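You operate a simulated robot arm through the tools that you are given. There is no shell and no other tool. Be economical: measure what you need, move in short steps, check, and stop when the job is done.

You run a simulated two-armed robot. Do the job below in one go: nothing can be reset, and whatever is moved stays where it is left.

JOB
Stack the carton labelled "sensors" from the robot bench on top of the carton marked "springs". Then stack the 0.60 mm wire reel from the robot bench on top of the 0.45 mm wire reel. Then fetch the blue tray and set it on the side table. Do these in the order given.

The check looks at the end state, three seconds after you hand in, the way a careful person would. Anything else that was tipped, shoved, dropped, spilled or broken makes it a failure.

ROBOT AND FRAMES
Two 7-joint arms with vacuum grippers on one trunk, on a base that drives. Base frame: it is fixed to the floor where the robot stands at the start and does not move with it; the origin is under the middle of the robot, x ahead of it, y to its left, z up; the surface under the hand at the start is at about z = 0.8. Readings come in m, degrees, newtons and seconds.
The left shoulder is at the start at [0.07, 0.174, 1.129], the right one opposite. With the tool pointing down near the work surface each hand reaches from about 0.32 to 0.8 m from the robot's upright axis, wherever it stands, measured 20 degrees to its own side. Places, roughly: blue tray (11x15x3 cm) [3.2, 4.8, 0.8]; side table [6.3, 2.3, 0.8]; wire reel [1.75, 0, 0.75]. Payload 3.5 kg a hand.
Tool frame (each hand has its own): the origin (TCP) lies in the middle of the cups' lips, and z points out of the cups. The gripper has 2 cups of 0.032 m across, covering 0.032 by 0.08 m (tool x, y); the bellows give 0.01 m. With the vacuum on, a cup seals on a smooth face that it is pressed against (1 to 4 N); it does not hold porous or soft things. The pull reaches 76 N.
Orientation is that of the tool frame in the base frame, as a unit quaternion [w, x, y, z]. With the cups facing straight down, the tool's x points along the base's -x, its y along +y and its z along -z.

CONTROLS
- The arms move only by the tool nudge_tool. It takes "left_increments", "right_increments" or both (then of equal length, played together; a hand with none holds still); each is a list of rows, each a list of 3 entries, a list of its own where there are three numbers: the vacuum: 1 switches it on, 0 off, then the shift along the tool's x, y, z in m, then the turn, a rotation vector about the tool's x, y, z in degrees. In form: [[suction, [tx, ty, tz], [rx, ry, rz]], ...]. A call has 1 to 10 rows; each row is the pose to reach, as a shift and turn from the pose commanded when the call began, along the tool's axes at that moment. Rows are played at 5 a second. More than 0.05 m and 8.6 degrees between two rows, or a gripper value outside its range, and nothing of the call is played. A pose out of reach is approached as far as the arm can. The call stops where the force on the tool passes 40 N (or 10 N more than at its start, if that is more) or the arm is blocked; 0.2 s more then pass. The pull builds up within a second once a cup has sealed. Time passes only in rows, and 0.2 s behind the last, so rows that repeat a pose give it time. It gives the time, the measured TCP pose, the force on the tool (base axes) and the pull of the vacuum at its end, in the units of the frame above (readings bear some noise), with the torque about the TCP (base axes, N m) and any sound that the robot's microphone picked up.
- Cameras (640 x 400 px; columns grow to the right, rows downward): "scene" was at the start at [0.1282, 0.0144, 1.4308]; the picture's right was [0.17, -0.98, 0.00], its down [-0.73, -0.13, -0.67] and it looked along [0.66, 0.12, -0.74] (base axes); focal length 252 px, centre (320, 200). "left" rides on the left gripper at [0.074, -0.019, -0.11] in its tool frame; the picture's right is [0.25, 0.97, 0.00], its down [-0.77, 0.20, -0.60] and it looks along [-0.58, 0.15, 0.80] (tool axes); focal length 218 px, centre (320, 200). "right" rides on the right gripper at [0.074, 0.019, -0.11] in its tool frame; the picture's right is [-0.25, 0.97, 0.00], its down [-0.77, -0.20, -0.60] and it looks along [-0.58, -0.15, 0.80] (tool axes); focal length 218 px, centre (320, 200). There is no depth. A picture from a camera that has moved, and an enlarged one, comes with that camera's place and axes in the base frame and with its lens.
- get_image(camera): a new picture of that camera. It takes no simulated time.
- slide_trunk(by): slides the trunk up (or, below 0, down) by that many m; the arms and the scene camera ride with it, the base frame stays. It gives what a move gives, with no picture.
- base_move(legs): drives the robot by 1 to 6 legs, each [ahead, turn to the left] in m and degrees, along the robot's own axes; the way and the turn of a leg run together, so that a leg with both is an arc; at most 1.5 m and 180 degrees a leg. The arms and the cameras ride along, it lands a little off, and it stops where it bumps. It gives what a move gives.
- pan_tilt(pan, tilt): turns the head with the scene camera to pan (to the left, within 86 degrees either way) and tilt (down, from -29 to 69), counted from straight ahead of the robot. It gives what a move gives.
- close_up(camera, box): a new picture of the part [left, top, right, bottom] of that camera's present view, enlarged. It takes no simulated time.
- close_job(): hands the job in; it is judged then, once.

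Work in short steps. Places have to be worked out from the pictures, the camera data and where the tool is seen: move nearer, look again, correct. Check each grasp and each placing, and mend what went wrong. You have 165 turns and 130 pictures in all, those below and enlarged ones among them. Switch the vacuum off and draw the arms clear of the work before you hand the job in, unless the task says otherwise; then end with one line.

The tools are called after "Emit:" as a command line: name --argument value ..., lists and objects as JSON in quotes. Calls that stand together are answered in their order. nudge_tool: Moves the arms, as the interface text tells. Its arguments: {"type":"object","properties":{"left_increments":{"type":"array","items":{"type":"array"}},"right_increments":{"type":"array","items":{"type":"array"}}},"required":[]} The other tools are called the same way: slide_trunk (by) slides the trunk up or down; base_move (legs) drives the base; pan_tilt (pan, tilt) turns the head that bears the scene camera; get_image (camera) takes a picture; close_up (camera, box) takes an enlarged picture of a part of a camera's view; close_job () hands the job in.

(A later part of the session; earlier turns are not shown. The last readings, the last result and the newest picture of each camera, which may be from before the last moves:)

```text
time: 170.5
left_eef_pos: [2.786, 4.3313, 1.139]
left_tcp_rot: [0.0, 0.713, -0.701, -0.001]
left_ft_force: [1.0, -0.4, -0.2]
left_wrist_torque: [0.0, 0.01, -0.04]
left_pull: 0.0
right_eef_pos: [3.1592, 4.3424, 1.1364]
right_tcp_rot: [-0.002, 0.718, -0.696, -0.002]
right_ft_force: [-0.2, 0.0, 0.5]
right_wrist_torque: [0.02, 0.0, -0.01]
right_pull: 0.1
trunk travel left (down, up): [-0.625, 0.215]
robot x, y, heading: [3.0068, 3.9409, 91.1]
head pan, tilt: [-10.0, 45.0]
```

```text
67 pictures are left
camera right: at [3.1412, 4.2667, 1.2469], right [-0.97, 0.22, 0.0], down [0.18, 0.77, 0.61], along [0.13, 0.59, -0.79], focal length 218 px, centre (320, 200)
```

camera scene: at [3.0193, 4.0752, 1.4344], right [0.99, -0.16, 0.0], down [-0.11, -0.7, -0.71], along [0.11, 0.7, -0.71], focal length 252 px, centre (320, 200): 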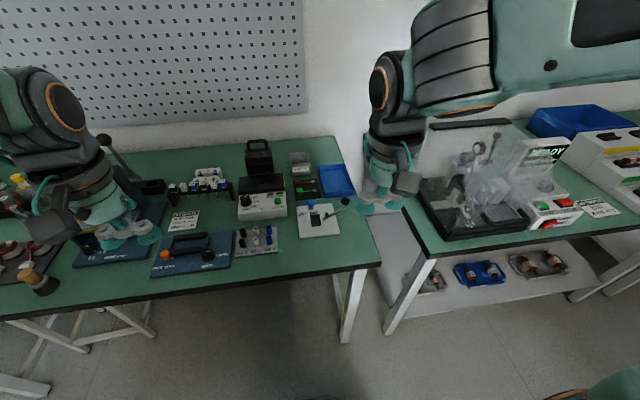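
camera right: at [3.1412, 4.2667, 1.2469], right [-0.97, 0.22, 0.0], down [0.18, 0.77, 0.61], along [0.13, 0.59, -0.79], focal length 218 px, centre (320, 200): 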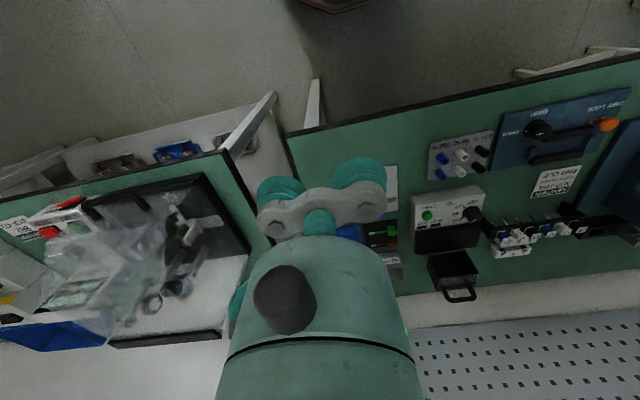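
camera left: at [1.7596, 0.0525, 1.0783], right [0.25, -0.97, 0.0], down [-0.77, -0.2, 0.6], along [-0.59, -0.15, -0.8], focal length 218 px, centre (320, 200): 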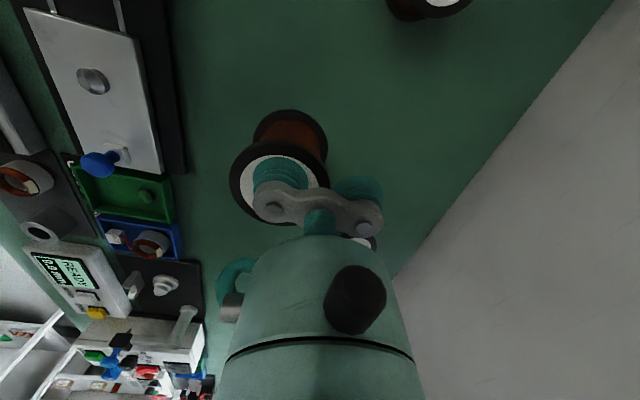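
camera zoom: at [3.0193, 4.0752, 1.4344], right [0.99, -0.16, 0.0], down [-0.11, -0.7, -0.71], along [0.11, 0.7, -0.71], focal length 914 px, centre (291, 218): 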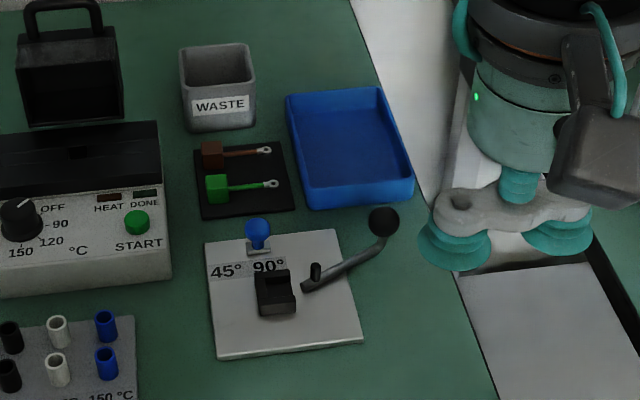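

The tray is empty, its rim spans x 3.134-3.239 and y 4.704-4.856, so both cups fit on its floor. I drive 17 cm closer.

Emit:
base_move --legs '[[0.17, 0]]'

Emit:
close_up --camera "scene" --box '[260, 140, 420, 260]'

```text
time: 172.0
left_eef_pos: [2.7826, 4.5043, 1.1391]
left_tcp_rot: [-0.001, 0.713, -0.701, 0.0]
left_ft_force: [0.0, -0.5, -0.4]
left_wrist_torque: [0.01, 0.02, 0.0]
left_pull: 0.0
right_eef_pos: [3.156, 4.5155, 1.1373]
right_tcp_rot: [-0.002, 0.718, -0.696, -0.002]
right_ft_force: [0.5, -0.8, 0.1]
right_wrist_torque: [-0.02, -0.02, 0.02]
right_pull: 0.0
trunk travel left (down, up): [-0.625, 0.215]
robot x, y, heading: [3.0048, 4.1139, 91.1]
head pan, tilt: [-10.0, 45.0]
```

```text
3.33 times, centred on (340, 200) of scene
camera zoom: at [3.0164, 4.2481, 1.4345], right [0.99, -0.16, 0.0], down [-0.11, -0.7, -0.71], along [0.11, 0.7, -0.71], focal length 838 px, centre (253, 200)
```

zoom: 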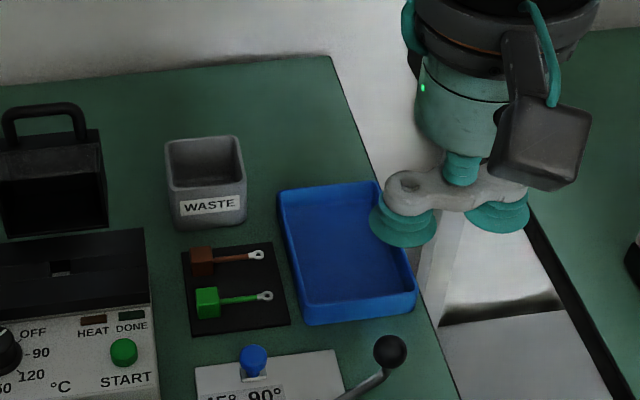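

The tray's centre comes out at [3.190, 4.780]. I bring the right hand over it and part of the way down.

Emit:
nudge_tool --right_increments '[[0, [-0.044, -0.007, 0], [0, 0, 0.5]], [0, [-0.088, -0.014, 0.01], [0, 0, 1]], [0, [-0.132, -0.021, 0.02], [0, 0, 1.5]], [0, [-0.176, -0.028, 0.03], [0, 0, 2]], [0, [-0.22, -0.035, 0.04], [0, 0, 2]], [0, [-0.263, -0.042, 0.05], [0, 0, 2]], [0, [-0.263, -0.042, 0.095], [0, 0, 2]], [0, [-0.263, -0.042, 0.14], [0, 0, 2]], [0, [-0.263, -0.042, 0.18], [0, 0, 2]], [0, [-0.263, -0.042, 0.18], [0, 0, 2]]]'

Emit:
close_up --camera "scene" --box '[260, 120, 420, 240]'

Emit:
get_image --camera "right"

```text
time: 174.2
left_eef_pos: [2.783, 4.5045, 1.1387]
left_tcp_rot: [0.0, 0.713, -0.701, 0.0]
left_ft_force: [-0.2, -1.1, -1.2]
left_wrist_torque: [0.0, 0.01, 0.02]
left_pull: 0.1
right_eef_pos: [3.1877, 4.7771, 0.9577]
right_tcp_rot: [0.001, -0.706, 0.708, 0.002]
right_ft_force: [0.0, -0.9, 0.0]
right_wrist_torque: [0.03, 0.05, -0.01]
right_pull: 0.0
trunk travel left (down, up): [-0.625, 0.215]
robot x, y, heading: [3.001, 4.121, 91.1]
head pan, tilt: [-10.0, 45.0]
```

```text
3.33 times, centred on (340, 180) of scene
camera zoom: at [3.0163, 4.2478, 1.4345], right [0.99, -0.16, 0.0], down [-0.11, -0.7, -0.71], along [0.11, 0.7, -0.71], focal length 838 px, centre (253, 267)
```

zoom: 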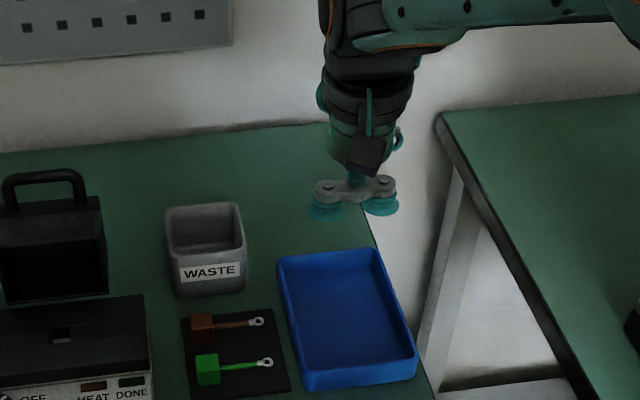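

```text
64 pictures are left
camera right: at [3.1671, 4.7021, 1.0679], right [-0.97, 0.26, 0.0], down [0.2, 0.77, 0.61], along [0.16, 0.59, -0.79], focal length 218 px, centre (320, 200)
```

right: 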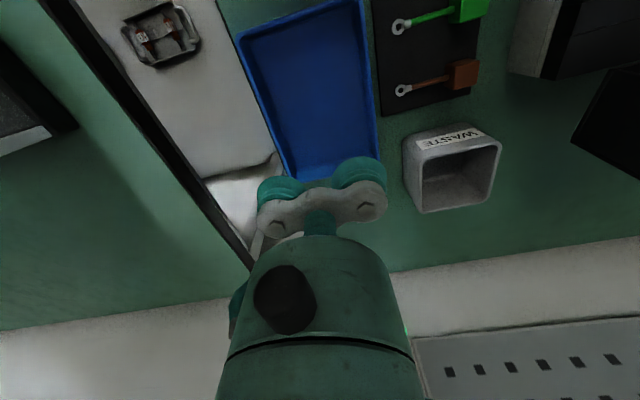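

Over the tray in x, with y within a centimetre or so. I go down to just above the rim and check again.

Emit:
nudge_tool --right_increments '[[0, [0.004, 0, 0.03], [0, 0, 0]], [0, [0.004, 0, 0.06], [0, 0, 0]], [0, [0.004, 0, 0.09], [0, 0, 0]], [0, [0.004, 0, 0.09], [0, 0, 0]]]'

Emit:
get_image --camera "right"

Emit:
close_up --camera "scene" --box '[280, 140, 400, 240]'

```text
time: 175.2
left_eef_pos: [2.7829, 4.5042, 1.1396]
left_tcp_rot: [0.0, 0.713, -0.701, 0.0]
left_ft_force: [-0.4, 0.8, -0.4]
left_wrist_torque: [0.06, 0.05, 0.01]
left_pull: 0.1
right_eef_pos: [3.1902, 4.775, 0.8674]
right_tcp_rot: [0.001, -0.706, 0.709, 0.001]
right_ft_force: [0.6, -0.8, -0.2]
right_wrist_torque: [-0.03, -0.02, 0.01]
right_pull: 0.1
trunk travel left (down, up): [-0.625, 0.215]
robot x, y, heading: [3.0076, 4.1205, 91.2]
head pan, tilt: [-10.0, 45.0]
```

```text
63 pictures are left
camera right: at [3.1692, 4.7011, 0.9767], right [-0.97, 0.26, 0.0], down [0.2, 0.77, 0.61], along [0.16, 0.59, -0.79], focal length 218 px, centre (320, 200)
```

right: 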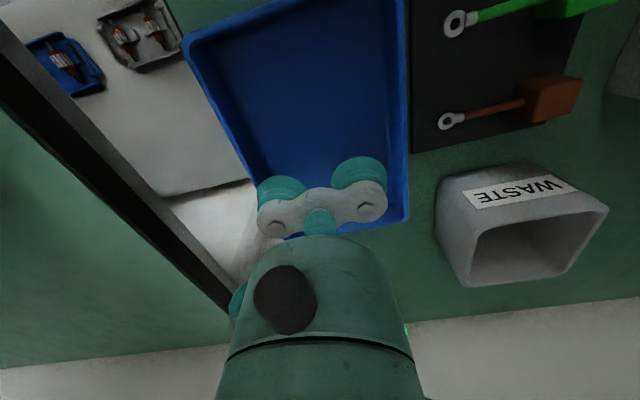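

```text
4.00 times, centred on (340, 190) of scene
camera zoom: at [3.0162, 4.2483, 1.4344], right [0.99, -0.16, 0.0], down [-0.11, -0.7, -0.71], along [0.11, 0.7, -0.71], focal length 1006 px, centre (240, 240)
```

zoom: 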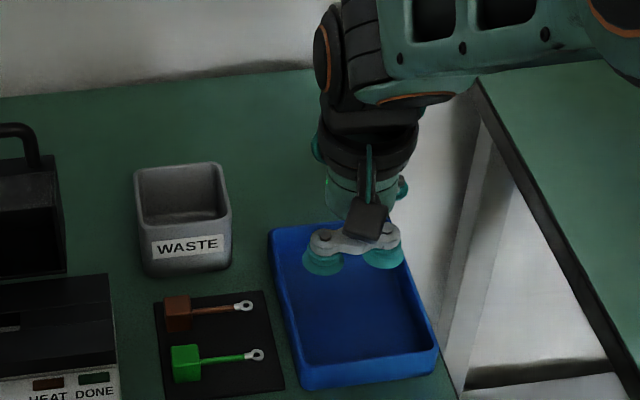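

Both cups are centred inside the rim. I lower into the tray to just above its floor, then press slowly with the vacuum on.

Emit:
nudge_tool --right_increments '[[0, [0, 0.002, 0.02], [0, 0, 0]], [0, [0, 0.002, 0.04], [0, 0, 0]], [1, [0, 0.002, 0.05], [0, 0, 0]], [1, [0, 0.002, 0.054], [0, 0, 0]], [1, [0, 0.002, 0.058], [0, 0, 0]], [1, [0, 0.002, 0.061], [0, 0, 0]], [1, [0, 0.002, 0.061], [0, 0, 0]]]'

Emit:
get_image --camera "right"

```text
time: 176.3
left_eef_pos: [2.7819, 4.5006, 1.1411]
left_tcp_rot: [-0.002, 0.713, -0.701, -0.001]
left_ft_force: [0.5, -0.9, -0.1]
left_wrist_torque: [-0.02, -0.03, 0.02]
left_pull: 0.0
right_eef_pos: [3.1878, 4.7765, 0.82]
right_tcp_rot: [0.006, -0.706, 0.709, 0.005]
right_ft_force: [-1.1, -12.0, 18.6]
right_wrist_torque: [-0.37, 0.0, 0.09]
right_pull: 75.6
trunk travel left (down, up): [-0.625, 0.215]
robot x, y, heading: [3.0047, 4.118, 90.8]
head pan, tilt: [-10.0, 45.0]
stopped in row 5 (right hand): the force on the tool passed its limit at 43 N (the readings are from after the stop); the commanded pose is now the measured one
```

```text
61 pictures are left
camera right: at [3.1677, 4.7011, 0.9293], right [-0.97, 0.26, 0.0], down [0.21, 0.76, 0.62], along [0.16, 0.6, -0.79], focal length 218 px, centre (320, 200)
```

right: 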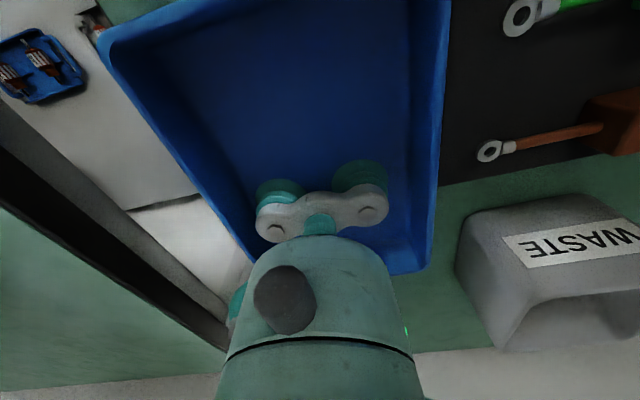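

Both cups have sealed on the tray floor at 75.6 N. I lift gently.

Emit:
nudge_tool --right_increments '[[1, [0, 0, -0.005], [0, 0, 0]], [1, [0, 0, -0.02], [0, 0, 0]], [1, [0, 0, -0.05], [0, 0, 0]], [1, [0, 0, -0.09], [0, 0, 0]], [1, [0, 0, -0.13], [0, 0, 0]], [1, [0, 0, -0.17], [0, 0, 0]], [1, [0, 0, -0.2], [0, 0, 0]], [1, [0, 0, -0.2], [0, 0, 0]]]'

Emit:
get_image --camera "scene"

```text
time: 178.1
left_eef_pos: [2.7836, 4.5044, 1.1388]
left_tcp_rot: [0.0, 0.713, -0.701, -0.001]
left_ft_force: [-0.2, 0.8, -0.3]
left_wrist_torque: [0.02, 0.0, 0.0]
left_pull: 0.1
right_eef_pos: [3.1861, 4.7762, 1.0152]
right_tcp_rot: [0.005, -0.705, 0.709, 0.004]
right_ft_force: [0.6, -0.4, -1.4]
right_wrist_torque: [0.01, -0.04, 0.04]
right_pull: 75.2
trunk travel left (down, up): [-0.625, 0.215]
robot x, y, heading: [3.0045, 4.1185, 91.2]
head pan, tilt: [-10.0, 45.0]
```

```text
60 pictures are left
camera scene: at [3.0162, 4.2489, 1.4344], right [0.99, -0.16, 0.0], down [-0.11, -0.7, -0.71], along [0.11, 0.7, -0.71], focal length 252 px, centre (320, 200)
```

scene: 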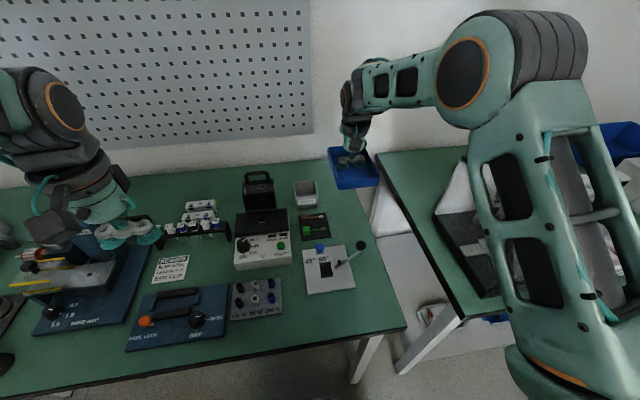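

The tray hangs level. I draw it in to about 0.45 m before the robot at a height of about 1.13, for driving.

Emit:
nudge_tool --right_increments '[[1, [0, 0, -0.04], [0, 0, 0]], [1, [0, 0, -0.08], [0, 0, 0]], [1, [0.02, 0, -0.11], [0, 0, 0]], [1, [0.055, 0, -0.12], [0, 0, 0]], [1, [0.09, 0, -0.12], [0, 0, 0]], [1, [0.125, 0, -0.12], [0, 0, 0]], [1, [0.16, 0, -0.12], [0, 0, 0]], [1, [0.19, 0, -0.12], [0, 0, 0]], [1, [0.208, 0, -0.12], [0, 0, 0]], [1, [0.208, 0, -0.12], [0, 0, 0]]]'

Emit:
base_move --legs '[[-0.48, 0], [0, -91]]'

Emit:
pan_tilt --pan 0 --tilt 20

Emit:
get_image --camera "scene"

```text
time: 180.3
left_eef_pos: [2.7832, 4.5043, 1.1382]
left_tcp_rot: [0.0, 0.714, -0.701, 0.0]
left_ft_force: [0.2, -0.9, 0.8]
left_wrist_torque: [0.0, 0.01, 0.0]
left_pull: 0.0
right_eef_pos: [3.1868, 4.5671, 1.1324]
right_tcp_rot: [0.006, -0.705, 0.709, 0.004]
right_ft_force: [0.9, -0.3, -1.7]
right_wrist_torque: [0.0, 0.02, 0.0]
right_pull: 75.4
trunk travel left (down, up): [-0.625, 0.215]
robot x, y, heading: [3.005, 4.1173, 90.8]
head pan, tilt: [-10.0, 45.0]
```

```text
time: 187.0
left_eef_pos: [3.3948, 3.8526, 1.1402]
left_tcp_rot: [0.0, -0.013, 1.0, 0.001]
left_ft_force: [1.4, -0.2, 0.8]
left_wrist_torque: [-0.02, 0.01, 0.0]
left_pull: 0.2
right_eef_pos: [3.4617, 3.4499, 1.132]
right_tcp_rot: [0.007, -0.002, 1.0, 0.001]
right_ft_force: [0.3, 0.2, -1.6]
right_wrist_torque: [-0.02, -0.03, -0.02]
right_pull: 75.0
trunk travel left (down, up): [-0.625, 0.215]
robot x, y, heading: [3.0125, 3.6275, 1.7]
head pan, tilt: [-10.0, 45.0]
```

```text
time: 187.9
left_eef_pos: [3.3958, 3.8528, 1.1393]
left_tcp_rot: [0.0, -0.013, 1.0, -0.001]
left_ft_force: [-0.1, -0.4, -0.1]
left_wrist_torque: [-0.02, 0.03, 0.01]
left_pull: 0.0
right_eef_pos: [3.4617, 3.4498, 1.134]
right_tcp_rot: [0.007, -0.001, 1.0, 0.0]
right_ft_force: [1.1, -0.8, -1.0]
right_wrist_torque: [-0.03, 0.02, 0.01]
right_pull: 75.6
trunk travel left (down, up): [-0.625, 0.215]
robot x, y, heading: [3.0143, 3.6233, 1.6]
head pan, tilt: [0.0, 20.0]
```

```text
59 pictures are left
camera scene: at [3.1544, 3.6329, 1.473], right [0.03, -1.0, 0.0], down [-0.34, -0.01, -0.94], along [0.94, 0.02, -0.34], focal length 252 px, centre (320, 200)
```

scene: 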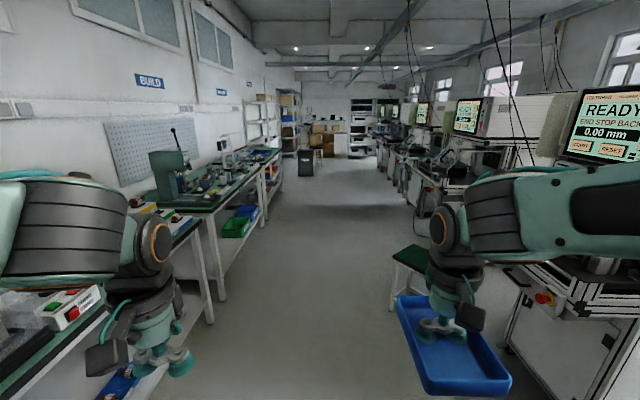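

The aisle is clear; a green stool stands at about [4.7, 3.0], off my path. I drive about 2.3 m along the aisle and look for the side table.

Emit:
base_move --legs '[[1.3, 0], [1.0, 0]]'

Emit:
pan_tilt --pan -45 --tilt 25

Emit:
get_image --camera "scene"

Emit:
pan_tilt --pan -20 --tilt 25

Emit:
get_image --camera "scene"

```text
time: 199.1
left_eef_pos: [5.6766, 3.9088, 1.1391]
left_tcp_rot: [0.0, -0.015, 1.0, 0.0]
left_ft_force: [-0.2, -0.4, -0.1]
left_wrist_torque: [0.01, -0.01, -0.02]
left_pull: 0.0
right_eef_pos: [5.7443, 3.5052, 1.1323]
right_tcp_rot: [0.007, -0.005, 1.0, 0.001]
right_ft_force: [0.7, 0.1, -1.1]
right_wrist_torque: [0.0, 0.02, 0.0]
right_pull: 75.7
trunk travel left (down, up): [-0.625, 0.215]
robot x, y, heading: [5.2913, 3.6864, 1.6]
head pan, tilt: [0.0, 20.0]
```

```text
time: 200.3
left_eef_pos: [5.6769, 3.9087, 1.1384]
left_tcp_rot: [0.0, -0.015, 1.0, 0.0]
left_ft_force: [0.0, 0.2, 1.1]
left_wrist_torque: [0.0, 0.0, 0.01]
left_pull: 0.1
right_eef_pos: [5.7431, 3.5063, 1.1333]
right_tcp_rot: [0.008, -0.004, 1.0, 0.0]
right_ft_force: [-0.4, -0.7, -1.1]
right_wrist_torque: [0.01, 0.01, -0.01]
right_pull: 75.6
trunk travel left (down, up): [-0.625, 0.215]
robot x, y, heading: [5.294, 3.6835, 1.8]
head pan, tilt: [-45.0, 25.0]
```

```text
58 pictures are left
camera scene: at [5.4101, 3.6223, 1.465], right [-0.68, -0.73, 0.0], down [-0.31, 0.29, -0.91], along [0.66, -0.62, -0.42], focal length 252 px, centre (320, 200)
```

scene: 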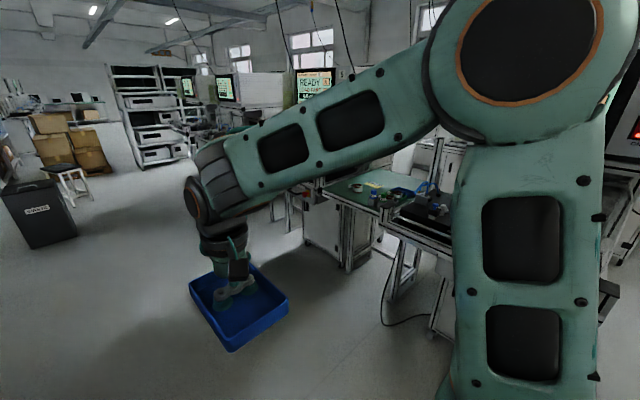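

```text
time: 201.2
left_eef_pos: [5.6783, 3.9089, 1.1394]
left_tcp_rot: [0.0, -0.015, 1.0, 0.0]
left_ft_force: [-0.6, 0.4, 0.4]
left_wrist_torque: [-0.01, 0.01, -0.01]
left_pull: 0.0
right_eef_pos: [5.7443, 3.5059, 1.1336]
right_tcp_rot: [0.006, -0.004, 1.0, -0.001]
right_ft_force: [1.3, 0.1, -1.2]
right_wrist_torque: [-0.05, 0.01, 0.01]
right_pull: 75.5
trunk travel left (down, up): [-0.625, 0.215]
robot x, y, heading: [5.2948, 3.6817, 1.8]
head pan, tilt: [-20.0, 25.0]
```

```text
57 pictures are left
camera scene: at [5.4303, 3.6564, 1.465], right [-0.31, -0.95, 0.0], down [-0.4, 0.13, -0.91], along [0.86, -0.28, -0.42], focal length 252 px, centre (320, 200)
```

scene: 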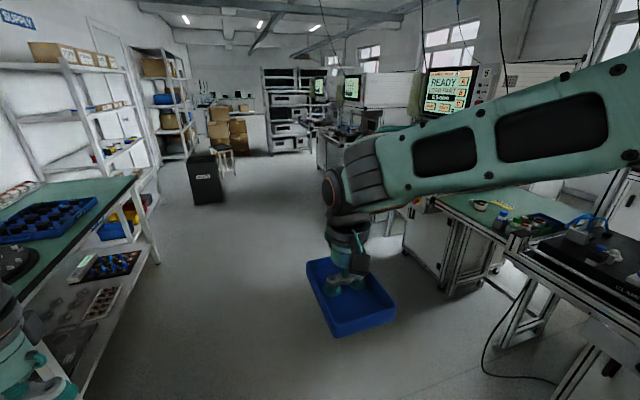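

The green table at about [6.3, 2.3] is the side table, with some items on it. I drive on to x of about 6.3 and turn right to face it.

Emit:
base_move --legs '[[1.0, 0], [0, -91.8]]'

Emit:
pan_tilt --pan 0 --tilt 30

Emit:
get_image --camera "scene"

```text
time: 210.3
left_eef_pos: [6.4897, 3.3102, 1.1378]
left_tcp_rot: [0.001, 0.719, 0.695, 0.0]
left_ft_force: [-0.5, -0.2, -0.3]
left_wrist_torque: [-0.02, 0.0, 0.01]
left_pull: 0.1
right_eef_pos: [6.0828, 3.2688, 1.1323]
right_tcp_rot: [0.004, 0.726, 0.688, -0.005]
right_ft_force: [0.2, 1.0, -0.9]
right_wrist_torque: [0.02, 0.01, -0.01]
right_pull: 75.2
trunk travel left (down, up): [-0.625, 0.215]
robot x, y, heading: [6.283, 3.7094, -92.1]
head pan, tilt: [-20.0, 25.0]
```

```text
time: 211.1
left_eef_pos: [6.4891, 3.3105, 1.1397]
left_tcp_rot: [0.0, 0.718, 0.696, 0.0]
left_ft_force: [0.2, -0.8, 0.5]
left_wrist_torque: [0.01, 0.02, 0.02]
left_pull: 0.0
right_eef_pos: [6.0822, 3.2696, 1.1321]
right_tcp_rot: [0.005, 0.726, 0.687, -0.004]
right_ft_force: [-0.5, 0.6, -1.1]
right_wrist_torque: [0.04, 0.05, -0.01]
right_pull: 75.2
trunk travel left (down, up): [-0.625, 0.215]
robot x, y, heading: [6.2896, 3.7076, -91.9]
head pan, tilt: [0.0, 30.0]
```

```text
56 pictures are left
camera scene: at [6.2839, 3.5674, 1.457], right [-1.0, 0.03, 0.0], down [0.02, 0.5, -0.87], along [-0.03, -0.87, -0.5], focal length 252 px, centre (320, 200)
```

scene: 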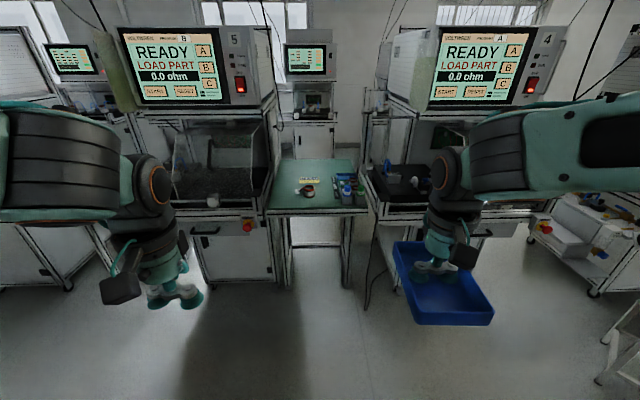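

The side table lies between two machines, spanning about x 6.02-6.51, y 1.85-2.5. I enlarge it to find free space.

Emit:
close_up --camera "scene" --box '[250, 130, 390, 230]'

```text
4.00 times, centred on (320, 180) of scene
camera zoom: at [6.2839, 3.5674, 1.457], right [-1.0, 0.03, 0.0], down [0.02, 0.5, -0.87], along [-0.03, -0.87, -0.5], focal length 1006 px, centre (320, 280)
```

zoom: 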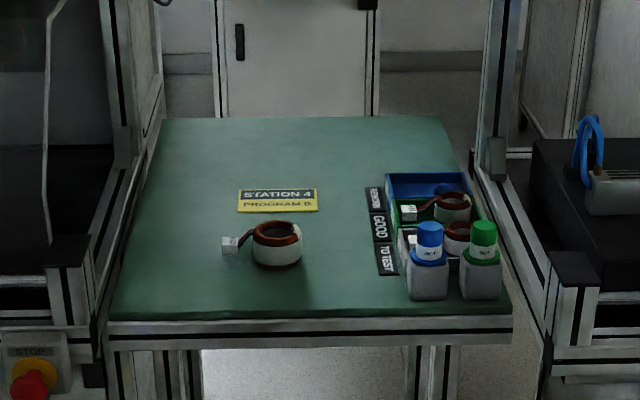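

Free room for the tray is on the table's left part as I see it, around [6.44, 2.19], left of the yellow sign and behind the coil. First I swing the left hand outward, away from the left machine.

Emit:
nudge_tool --left_increments '[[0, [0.02, 0.03, -0.005], [0, 0, 0]], [0, [0.045, 0.06, -0.01], [0, 0, 0]], [0, [0.07, 0.095, -0.02], [0, 0, 0]], [0, [0.1, 0.13, -0.02], [0, 0, 0]], [0, [0.125, 0.165, -0.02], [0, 0, 0]], [0, [0.15, 0.2, -0.02], [0, 0, 0]], [0, [0.18, 0.235, -0.02], [0, 0, 0]], [0, [0.21, 0.265, -0.02], [0, 0, 0]], [0, [0.24, 0.29, -0.02], [0, 0, 0]], [0, [0.24, 0.29, -0.02], [0, 0, 0]]]'

Emit:
base_move --legs '[[0, 9.2], [0.55, 0]]'

Emit:
get_image --camera "scene"

```text
time: 213.3
left_eef_pos: [6.6025, 3.4061, 1.0894]
left_tcp_rot: [-0.001, 0.719, 0.695, 0.0]
left_ft_force: [0.7, -0.3, 0.6]
left_wrist_torque: [0.01, 0.03, -0.02]
left_pull: 0.0
left hand out of reach, approached as far as the arm can: row 3, 4, 5, 6, 7, 8, 9, 10
right_eef_pos: [6.0831, 3.2692, 1.1334]
right_tcp_rot: [0.005, 0.726, 0.687, -0.005]
right_ft_force: [0.5, -0.3, -0.5]
right_wrist_torque: [-0.02, 0.04, -0.02]
right_pull: 75.7
trunk travel left (down, up): [-0.625, 0.215]
robot x, y, heading: [6.2894, 3.7078, -91.9]
head pan, tilt: [0.0, 30.0]
```

```text
time: 217.2
left_eef_pos: [6.7107, 2.8945, 1.0886]
left_tcp_rot: [0.0, 0.665, 0.747, -0.001]
left_ft_force: [-0.1, 0.3, -0.4]
left_wrist_torque: [0.01, 0.01, -0.02]
left_pull: 0.1
right_eef_pos: [6.217, 2.6839, 1.1333]
right_tcp_rot: [0.005, 0.674, 0.739, -0.005]
right_ft_force: [0.0, 0.6, -1.0]
right_wrist_torque: [0.04, 0.0, 0.0]
right_pull: 75.4
trunk travel left (down, up): [-0.625, 0.215]
robot x, y, heading: [6.3546, 3.1425, -83.5]
head pan, tilt: [0.0, 30.0]
```

```text
54 pictures are left
camera scene: at [6.3732, 3.0075, 1.457], right [-0.99, -0.12, 0.0], down [-0.06, 0.5, -0.87], along [0.1, -0.86, -0.5], focal length 252 px, centre (320, 200)
```

scene: 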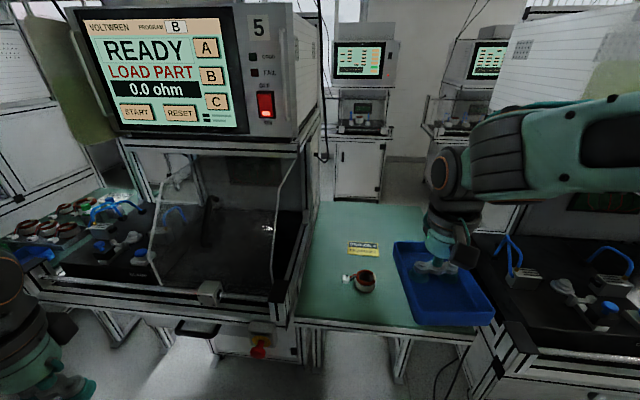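

The table's left edge is at x of about 6.495 and the sign's left end at 6.355, so the tray goes at about [6.425, 2.2]. I want the robot's axis near x = 6.46 with the tray well clear of the machine posts while turning, so I back off, sidestep and face straight.

Emit:
base_move --legs '[[-0.5, 0], [0, 10.2], [0.56, 0], [0, -16.7]]'

Emit:
get_image --camera "scene"

```text
time: 224.6
left_eef_pos: [6.777, 2.8159, 1.089]
left_tcp_rot: [-0.001, 0.708, 0.706, 0.0]
left_ft_force: [0.1, -0.5, 0.4]
left_wrist_torque: [-0.01, 0.0, 0.01]
left_pull: 0.2
right_eef_pos: [6.2635, 2.665, 1.1341]
right_tcp_rot: [0.005, 0.717, 0.697, -0.005]
right_ft_force: [-0.1, -0.3, -0.6]
right_wrist_torque: [0.03, 0.02, -0.04]
right_pull: 75.5
trunk travel left (down, up): [-0.625, 0.215]
robot x, y, heading: [6.4572, 3.1107, -90.3]
head pan, tilt: [0.0, 30.0]
```

```text
53 pictures are left
camera scene: at [6.456, 2.9692, 1.457], right [-1.0, 0.01, 0.0], down [0.0, 0.5, -0.87], along [-0.01, -0.87, -0.5], focal length 252 px, centre (320, 200)
```

scene: 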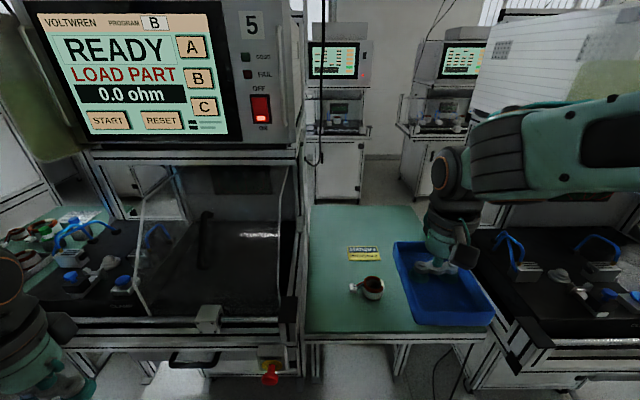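

Two views together put the table top nearer z = 0.855 and its front at y = 2.60, so the tray's place is about [6.427, 2.25]. Before moving in I bring the left hand further back, turning it with the swing.

Emit:
nudge_tool --left_increments '[[0, [0.015, 0.02, 0], [0, 0, -8]], [0, [0.035, 0.04, 0], [0, 0, -16]], [0, [0.06, 0.06, 0], [0, 0, -24]], [0, [0.085, 0.08, 0], [0, 0, -32]], [0, [0.11, 0.1, 0], [0, 0, -40]], [0, [0.13, 0.11, 0], [0, 0, -48]], [0, [0.13, 0.11, 0], [0, 0, -48]]]'

Emit:
pan_tilt --pan 40 --tilt 35

Emit:
get_image --camera "scene"

```text
time: 226.2
left_eef_pos: [6.8076, 2.8047, 1.0479]
left_tcp_rot: [0.0, 0.36, 0.933, 0.0]
left_ft_force: [0.2, -0.3, 0.1]
left_wrist_torque: [0.02, -0.02, 0.01]
left_pull: 0.1
left hand out of reach, approached as far as the arm can: row 1, 2, 3, 4, 5, 6, 7
right_eef_pos: [6.2614, 2.6652, 1.1337]
right_tcp_rot: [0.005, 0.717, 0.697, -0.005]
right_ft_force: [0.1, 0.5, -0.2]
right_wrist_torque: [0.01, -0.02, -0.05]
right_pull: 75.3
trunk travel left (down, up): [-0.625, 0.215]
robot x, y, heading: [6.4574, 3.1102, -90.1]
head pan, tilt: [0.0, 30.0]
```

```text
time: 227.2
left_eef_pos: [6.8066, 2.8035, 1.0485]
left_tcp_rot: [0.0, 0.361, 0.933, 0.0]
left_ft_force: [0.2, -0.3, -0.8]
left_wrist_torque: [-0.01, -0.03, 0.0]
left_pull: 0.1
right_eef_pos: [6.263, 2.664, 1.1324]
right_tcp_rot: [0.005, 0.717, 0.697, -0.005]
right_ft_force: [-0.3, -0.2, -2.1]
right_wrist_torque: [-0.01, -0.01, -0.02]
right_pull: 75.4
trunk travel left (down, up): [-0.625, 0.215]
robot x, y, heading: [6.4577, 3.1074, -90.3]
head pan, tilt: [40.0, 35.0]
```

```text
52 pictures are left
camera scene: at [6.5121, 2.9914, 1.4492], right [-0.77, -0.64, 0.0], down [-0.37, 0.44, -0.82], along [0.52, -0.63, -0.57], focal length 252 px, centre (320, 200)
```

scene: 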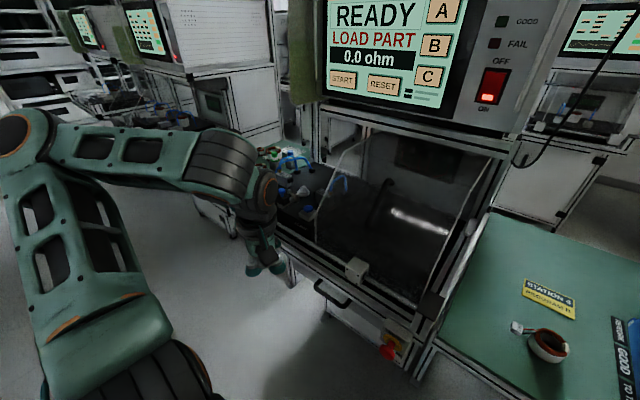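

The left hand will keep about 10 cm off the machine's hood. I drive 20 cm ahead and look at the table from above.

Emit:
base_move --legs '[[0.2, 0]]'

Emit:
get_image --camera "scene"

Emit:
pan_tilt --pan 0 --tilt 45

Emit:
get_image --camera "scene"

```text
time: 228.8
left_eef_pos: [6.8046, 2.6013, 1.0477]
left_tcp_rot: [0.0, 0.362, 0.932, 0.0]
left_ft_force: [0.4, -0.1, 0.5]
left_wrist_torque: [0.01, -0.03, 0.01]
left_pull: 0.0
right_eef_pos: [6.2598, 2.4631, 1.1316]
right_tcp_rot: [0.005, 0.718, 0.696, -0.005]
right_ft_force: [-0.3, 0.1, -0.5]
right_wrist_torque: [0.0, -0.02, -0.01]
right_pull: 75.5
trunk travel left (down, up): [-0.625, 0.215]
robot x, y, heading: [6.455, 2.9053, -90.5]
head pan, tilt: [40.0, 35.0]
```

```text
51 pictures are left
camera scene: at [6.5107, 2.789, 1.4492], right [-0.77, -0.64, 0.0], down [-0.37, 0.44, -0.82], along [0.52, -0.63, -0.57], focal length 252 px, centre (320, 200)
```

scene: 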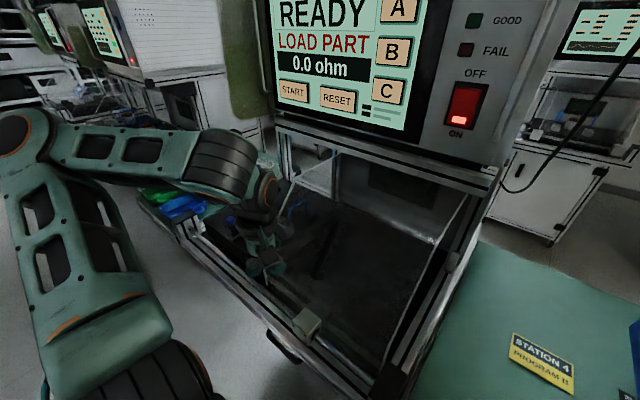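

```text
time: 229.9
left_eef_pos: [6.8054, 2.6013, 1.0467]
left_tcp_rot: [0.0, 0.362, 0.932, 0.0]
left_ft_force: [0.1, -0.6, 0.3]
left_wrist_torque: [-0.01, 0.03, 0.0]
left_pull: 0.2
right_eef_pos: [6.2614, 2.4618, 1.1325]
right_tcp_rot: [0.005, 0.718, 0.696, -0.005]
right_ft_force: [0.2, 0.0, -1.3]
right_wrist_torque: [-0.01, 0.0, 0.0]
right_pull: 75.4
trunk travel left (down, up): [-0.625, 0.215]
robot x, y, heading: [6.454, 2.9084, -90.6]
head pan, tilt: [0.0, 45.0]
```

```text
50 pictures are left
camera scene: at [6.4541, 2.7755, 1.4344], right [-1.0, 0.01, 0.0], down [0.0, 0.71, -0.71], along [-0.01, -0.71, -0.71], focal length 252 px, centre (320, 200)
```

scene: 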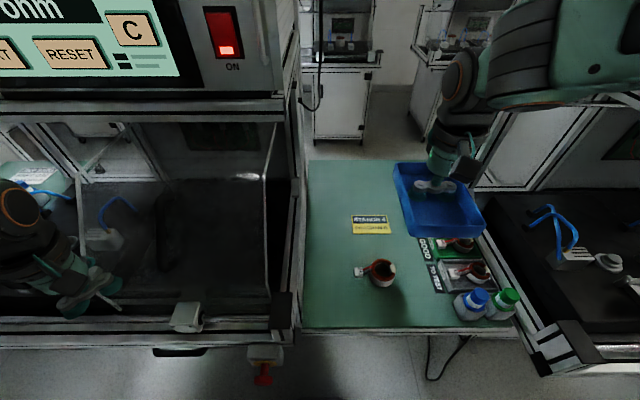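

Now with z = 0.855 the free strip is x 6.36-6.485 beside the sign, so I aim the tray at [6.42, 2.255]. I carry it there at the present height, turning it 1.8 degrees straight.

Emit:
nudge_tool --right_increments '[[1, [-0.03, 0.02, 0], [0, 0, -0.5]], [1, [-0.06, 0.045, 0], [0, 0, -1]], [1, [-0.09, 0.07, 0], [0, 0, -1.5]], [1, [-0.12, 0.095, 0], [0, 0, -1.8]], [1, [-0.15, 0.12, 0], [0, 0, -1.8]], [1, [-0.18, 0.145, 0], [0, 0, -1.8]], [1, [-0.202, 0.165, 0], [0, 0, -1.8]], [1, [-0.202, 0.165, 0], [0, 0, -1.8]]]'

Emit:
get_image --camera "scene"

Emit:
get_image --camera "right"

```text
time: 231.7
left_eef_pos: [6.805, 2.602, 1.0475]
left_tcp_rot: [0.001, 0.362, 0.932, 0.0]
left_ft_force: [-0.7, -0.1, 0.4]
left_wrist_torque: [0.01, 0.01, 0.01]
left_pull: 0.0
right_eef_pos: [6.4165, 2.2555, 1.1341]
right_tcp_rot: [0.005, 0.707, 0.707, -0.005]
right_ft_force: [-0.7, -0.3, -0.5]
right_wrist_torque: [-0.03, 0.02, 0.01]
right_pull: 74.9
trunk travel left (down, up): [-0.625, 0.215]
robot x, y, heading: [6.4568, 2.907, -90.3]
head pan, tilt: [0.0, 45.0]
```

```text
49 pictures are left
camera scene: at [6.4532, 2.7767, 1.4345], right [-1.0, 0.01, 0.0], down [0.01, 0.71, -0.71], along [-0.01, -0.71, -0.71], focal length 252 px, centre (320, 200)
```

scene: 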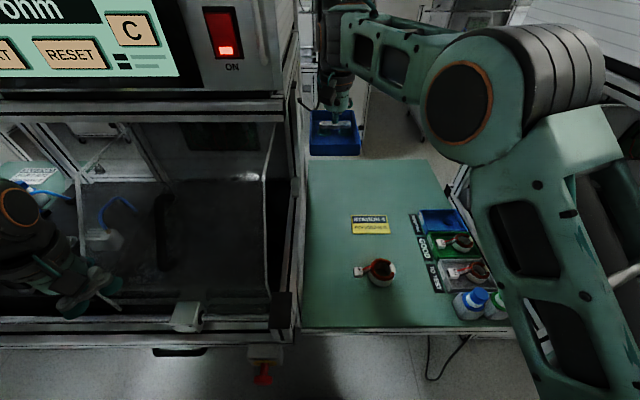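

```text
48 pictures are left
camera right: at [6.4337, 2.3305, 1.2434], right [0.97, -0.25, 0.0], down [-0.2, -0.76, 0.62], along [-0.15, -0.6, -0.79], focal length 218 px, centre (320, 200)
```

right: 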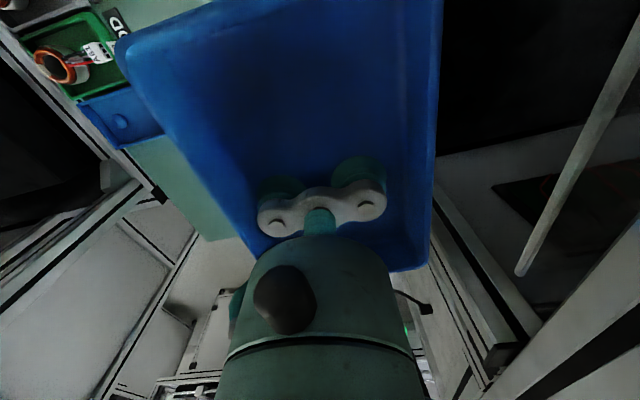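

The tray is above its place at [6.4165, 2.2555] and nothing touches. I lower to about z = 0.93 and check it against the sign and edge.

Emit:
nudge_tool --right_increments '[[1, [0, 0, 0.04], [0, 0, 0]], [1, [0, 0, 0.08], [0, 0, 0]], [1, [0, 0, 0.12], [0, 0, 0]], [1, [0, 0, 0.16], [0, 0, 0]], [1, [0, 0, 0.2], [0, 0, 0]], [1, [0, 0, 0.2], [0, 0, 0]]]'

Emit:
get_image --camera "scene"

Emit:
get_image --camera "right"

```text
time: 233.1
left_eef_pos: [6.805, 2.6016, 1.048]
left_tcp_rot: [-0.001, 0.362, 0.932, 0.0]
left_ft_force: [0.2, 0.6, 0.1]
left_wrist_torque: [-0.02, -0.01, 0.01]
left_pull: 0.1
right_eef_pos: [6.42, 2.2532, 0.9362]
right_tcp_rot: [0.005, 0.707, 0.707, -0.006]
right_ft_force: [0.9, 0.0, -0.4]
right_wrist_torque: [0.01, 0.01, 0.01]
right_pull: 75.8
trunk travel left (down, up): [-0.625, 0.215]
robot x, y, heading: [6.4552, 2.9082, -90.4]
head pan, tilt: [0.0, 45.0]
```

```text
47 pictures are left
camera scene: at [6.454, 2.7765, 1.4345], right [-1.0, 0.01, 0.0], down [0.01, 0.71, -0.71], along [-0.01, -0.71, -0.71], focal length 252 px, centre (320, 200)
```

scene: 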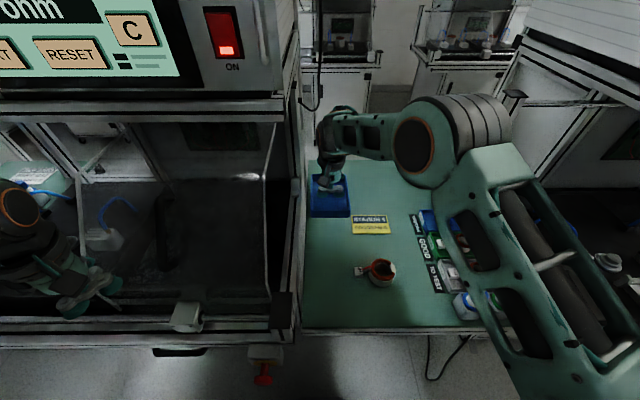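

```text
46 pictures are left
camera right: at [6.4375, 2.3276, 1.0453], right [0.97, -0.25, 0.0], down [-0.2, -0.76, 0.62], along [-0.15, -0.6, -0.79], focal length 218 px, centre (320, 200)
```

right: 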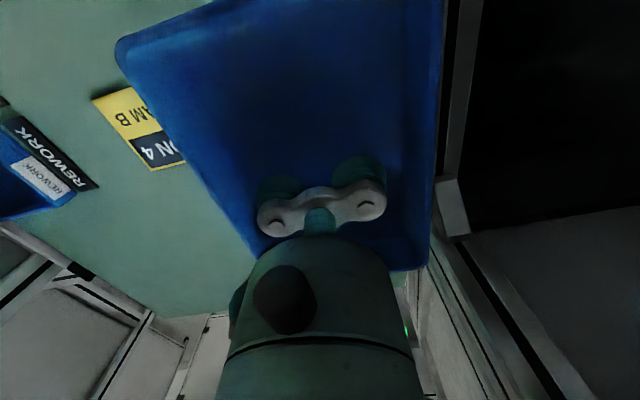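

Clearances look fine on both sides. I lower to near z = 0.885, feeling for contact.

Emit:
nudge_tool --right_increments '[[1, [0, 0, 0.02], [0, 0, 0]], [1, [0, 0, 0.035], [0, 0, 0]], [1, [0, 0, 0.045], [0, 0, 0]], [1, [0, 0, 0.05], [0, 0, 0]], [1, [0, 0, 0.05], [0, 0, 0]]]'

Emit:
close_up --camera "scene" --box '[280, 130, 440, 330]'

Emit:
close_up --camera "left" --box '[0, 0, 640, 400]'

```text
time: 234.3
left_eef_pos: [6.8057, 2.6015, 1.0465]
left_tcp_rot: [0.0, 0.362, 0.932, 0.0]
left_ft_force: [0.2, 0.1, 0.1]
left_wrist_torque: [0.01, 0.03, 0.02]
left_pull: 0.0
right_eef_pos: [6.4193, 2.253, 0.8865]
right_tcp_rot: [0.005, 0.706, 0.708, -0.005]
right_ft_force: [0.6, -0.1, -1.3]
right_wrist_torque: [0.02, 0.04, -0.02]
right_pull: 75.7
trunk travel left (down, up): [-0.625, 0.215]
robot x, y, heading: [6.4546, 2.9046, -90.3]
head pan, tilt: [0.0, 45.0]
```

```text
2.00 times, centred on (360, 230) of scene
camera zoom: at [6.4539, 2.7758, 1.4344], right [-1.0, 0.01, 0.0], down [0.01, 0.71, -0.71], along [-0.01, -0.71, -0.71], focal length 503 px, centre (240, 140)
```

zoom: 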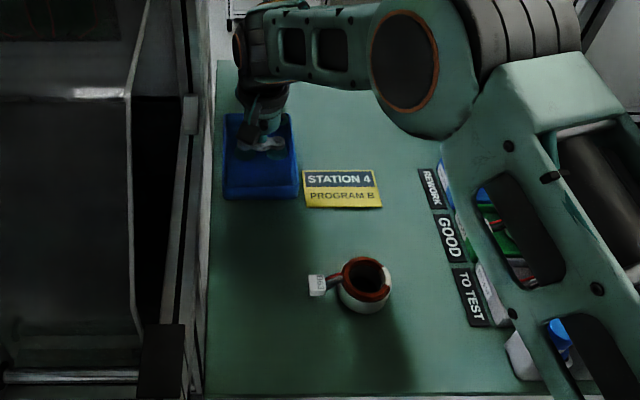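

```text
1.00 times, centred on (320, 200) of left (not enlarged: the box is as wide or as high as the picture)
camera zoom: at [6.7394, 2.6371, 1.1576], right [0.47, 0.88, 0.0], down [0.71, -0.37, 0.6], along [0.53, -0.28, -0.8], focal length 218 px, centre (320, 200)
```

zoom: 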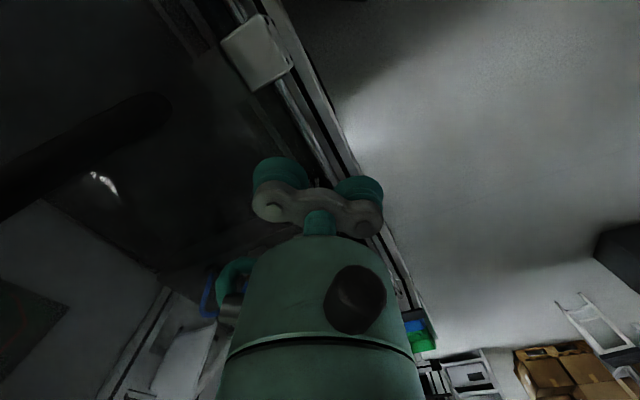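

No contact yet at 0.8865. I go on in 3 mm steps.

Emit:
nudge_tool --right_increments '[[1, [0, 0, 0.003], [0, 0, 0]], [1, [0, 0, 0.006], [0, 0, 0]], [1, [0, 0, 0.009], [0, 0, 0]], [1, [0, 0, 0.012], [0, 0, 0]], [1, [0, 0, 0.012], [0, 0, 0]]]'

Emit:
close_up --camera "scene" --box '[290, 150, 400, 260]'

```text
time: 235.5
left_eef_pos: [6.8053, 2.6018, 1.0469]
left_tcp_rot: [-0.001, 0.362, 0.932, 0.001]
left_ft_force: [-0.5, 0.3, 0.2]
left_wrist_torque: [0.0, 0.02, -0.01]
left_pull: 0.0
right_eef_pos: [6.4192, 2.2526, 0.8719]
right_tcp_rot: [0.005, 0.707, 0.708, -0.005]
right_ft_force: [0.6, 0.2, 0.0]
right_wrist_torque: [-0.03, -0.03, -0.01]
right_pull: 74.9
trunk travel left (down, up): [-0.625, 0.215]
robot x, y, heading: [6.4558, 2.9081, -90.5]
head pan, tilt: [0.0, 45.0]
```

```text
3.64 times, centred on (345, 205) of scene
camera zoom: at [6.4539, 2.7757, 1.4344], right [-1.0, 0.01, 0.0], down [0.01, 0.71, -0.71], along [-0.01, -0.71, -0.71], focal length 914 px, centre (229, 182)
```

zoom: 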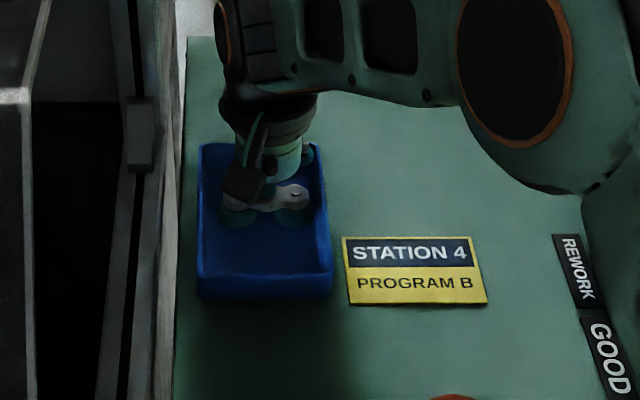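

The tray fits between the table's edge and the sign, still hanging. I lower further in 3 mm steps.

Emit:
nudge_tool --right_increments '[[1, [0, 0, 0.003], [0, 0, 0]], [1, [0, 0, 0.006], [0, 0, 0]], [1, [0, 0, 0.009], [0, 0, 0]], [1, [0, 0, 0.012], [0, 0, 0]], [1, [0, 0, 0.012], [0, 0, 0]]]'

```text
time: 236.7
left_eef_pos: [6.8039, 2.6017, 1.0477]
left_tcp_rot: [-0.001, 0.362, 0.932, 0.0]
left_ft_force: [-0.1, 0.8, -1.1]
left_wrist_torque: [-0.01, 0.03, -0.02]
left_pull: 0.0
right_eef_pos: [6.4184, 2.2527, 0.8635]
right_tcp_rot: [0.004, 0.707, 0.707, -0.005]
right_ft_force: [0.0, 0.6, -0.7]
right_wrist_torque: [-0.01, -0.01, -0.01]
right_pull: 75.4
trunk travel left (down, up): [-0.625, 0.215]
robot x, y, heading: [6.4558, 2.9071, -90.3]
head pan, tilt: [0.0, 45.0]
```

Emit:
nudge_tool --right_increments '[[1, [0, 0, 0.003], [0, 0, 0]], [1, [0, 0, 0.006], [0, 0, 0]], [1, [0, 0, 0.009], [0, 0, 0]], [1, [0, 0, 0.012], [0, 0, 0]], [1, [0, 0, 0.012], [0, 0, 0]]]'

Emit:
get_image --camera "scene"

```text
time: 237.9
left_eef_pos: [6.8056, 2.6036, 1.0495]
left_tcp_rot: [0.0, 0.362, 0.932, 0.0]
left_ft_force: [-0.5, 0.3, -0.6]
left_wrist_torque: [0.0, 0.01, -0.01]
left_pull: 0.0
right_eef_pos: [6.4193, 2.2521, 0.8538]
right_tcp_rot: [0.007, 0.707, 0.707, -0.008]
right_ft_force: [1.0, -4.7, 26.9]
right_wrist_torque: [0.61, -0.02, 0.12]
right_pull: 75.9
trunk travel left (down, up): [-0.625, 0.215]
robot x, y, heading: [6.4553, 2.9054, -90.0]
head pan, tilt: [0.0, 45.0]
```

```text
42 pictures are left
camera scene: at [6.4543, 2.779, 1.4351], right [-1.0, 0.01, 0.0], down [0.01, 0.71, -0.71], along [-0.01, -0.71, -0.71], focal length 252 px, centre (320, 200)
```

scene: 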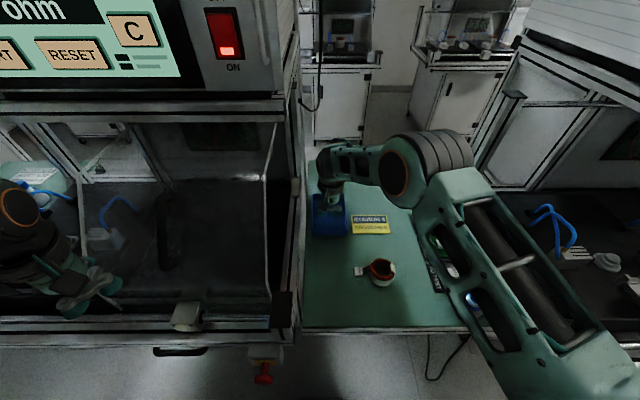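

The upward force of 27 N shows the tray stands on the table. I ease the press, release and draw straight up.

Emit:
nudge_tool --right_increments '[[1, [0, 0, -0.002], [0, 0, 0]], [0, [0, 0, -0.002], [0, 0, 0]], [0, [0, 0, -0.002], [0, 0, 0]], [0, [0, 0, -0.002], [0, 0, 0]], [0, [0, 0, -0.008], [0, 0, 0]], [0, [0, 0, -0.03], [0, 0, 0]], [0, [0, 0, -0.07], [0, 0, 0]], [0, [0, 0, -0.11], [0, 0, 0]], [0, [0, 0, -0.15], [0, 0, 0]], [0, [0, 0, -0.19], [0, 0, 0]]]'

Emit:
close_up --camera "scene" --box '[290, 130, 530, 340]'

```text
time: 240.1
left_eef_pos: [6.8052, 2.6015, 1.0483]
left_tcp_rot: [-0.001, 0.362, 0.932, 0.0]
left_ft_force: [-0.2, -0.2, 0.7]
left_wrist_torque: [0.0, -0.02, -0.01]
left_pull: 0.0
right_eef_pos: [6.4192, 2.2572, 1.0397]
right_tcp_rot: [0.004, 0.707, 0.707, -0.005]
right_ft_force: [-0.1, -0.3, 0.0]
right_wrist_torque: [-0.06, -0.02, -0.01]
right_pull: 0.0
trunk travel left (down, up): [-0.625, 0.215]
robot x, y, heading: [6.4515, 2.9065, -90.4]
head pan, tilt: [0.0, 45.0]
```

```text
1.90 times, centred on (410, 235) of scene
camera zoom: at [6.4538, 2.7766, 1.4344], right [-1.0, 0.01, 0.0], down [0.01, 0.71, -0.71], along [-0.01, -0.71, -0.71], focal length 479 px, centre (149, 133)
```

zoom: 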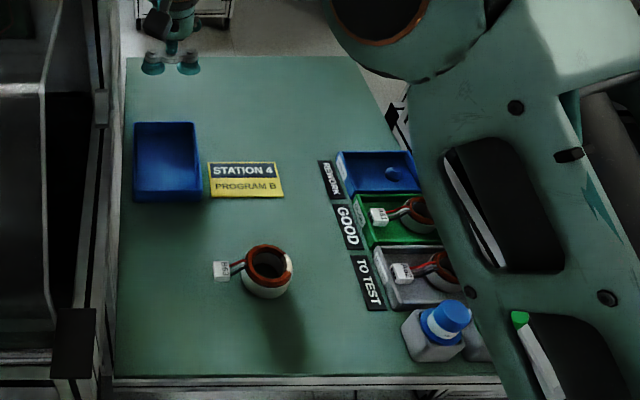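

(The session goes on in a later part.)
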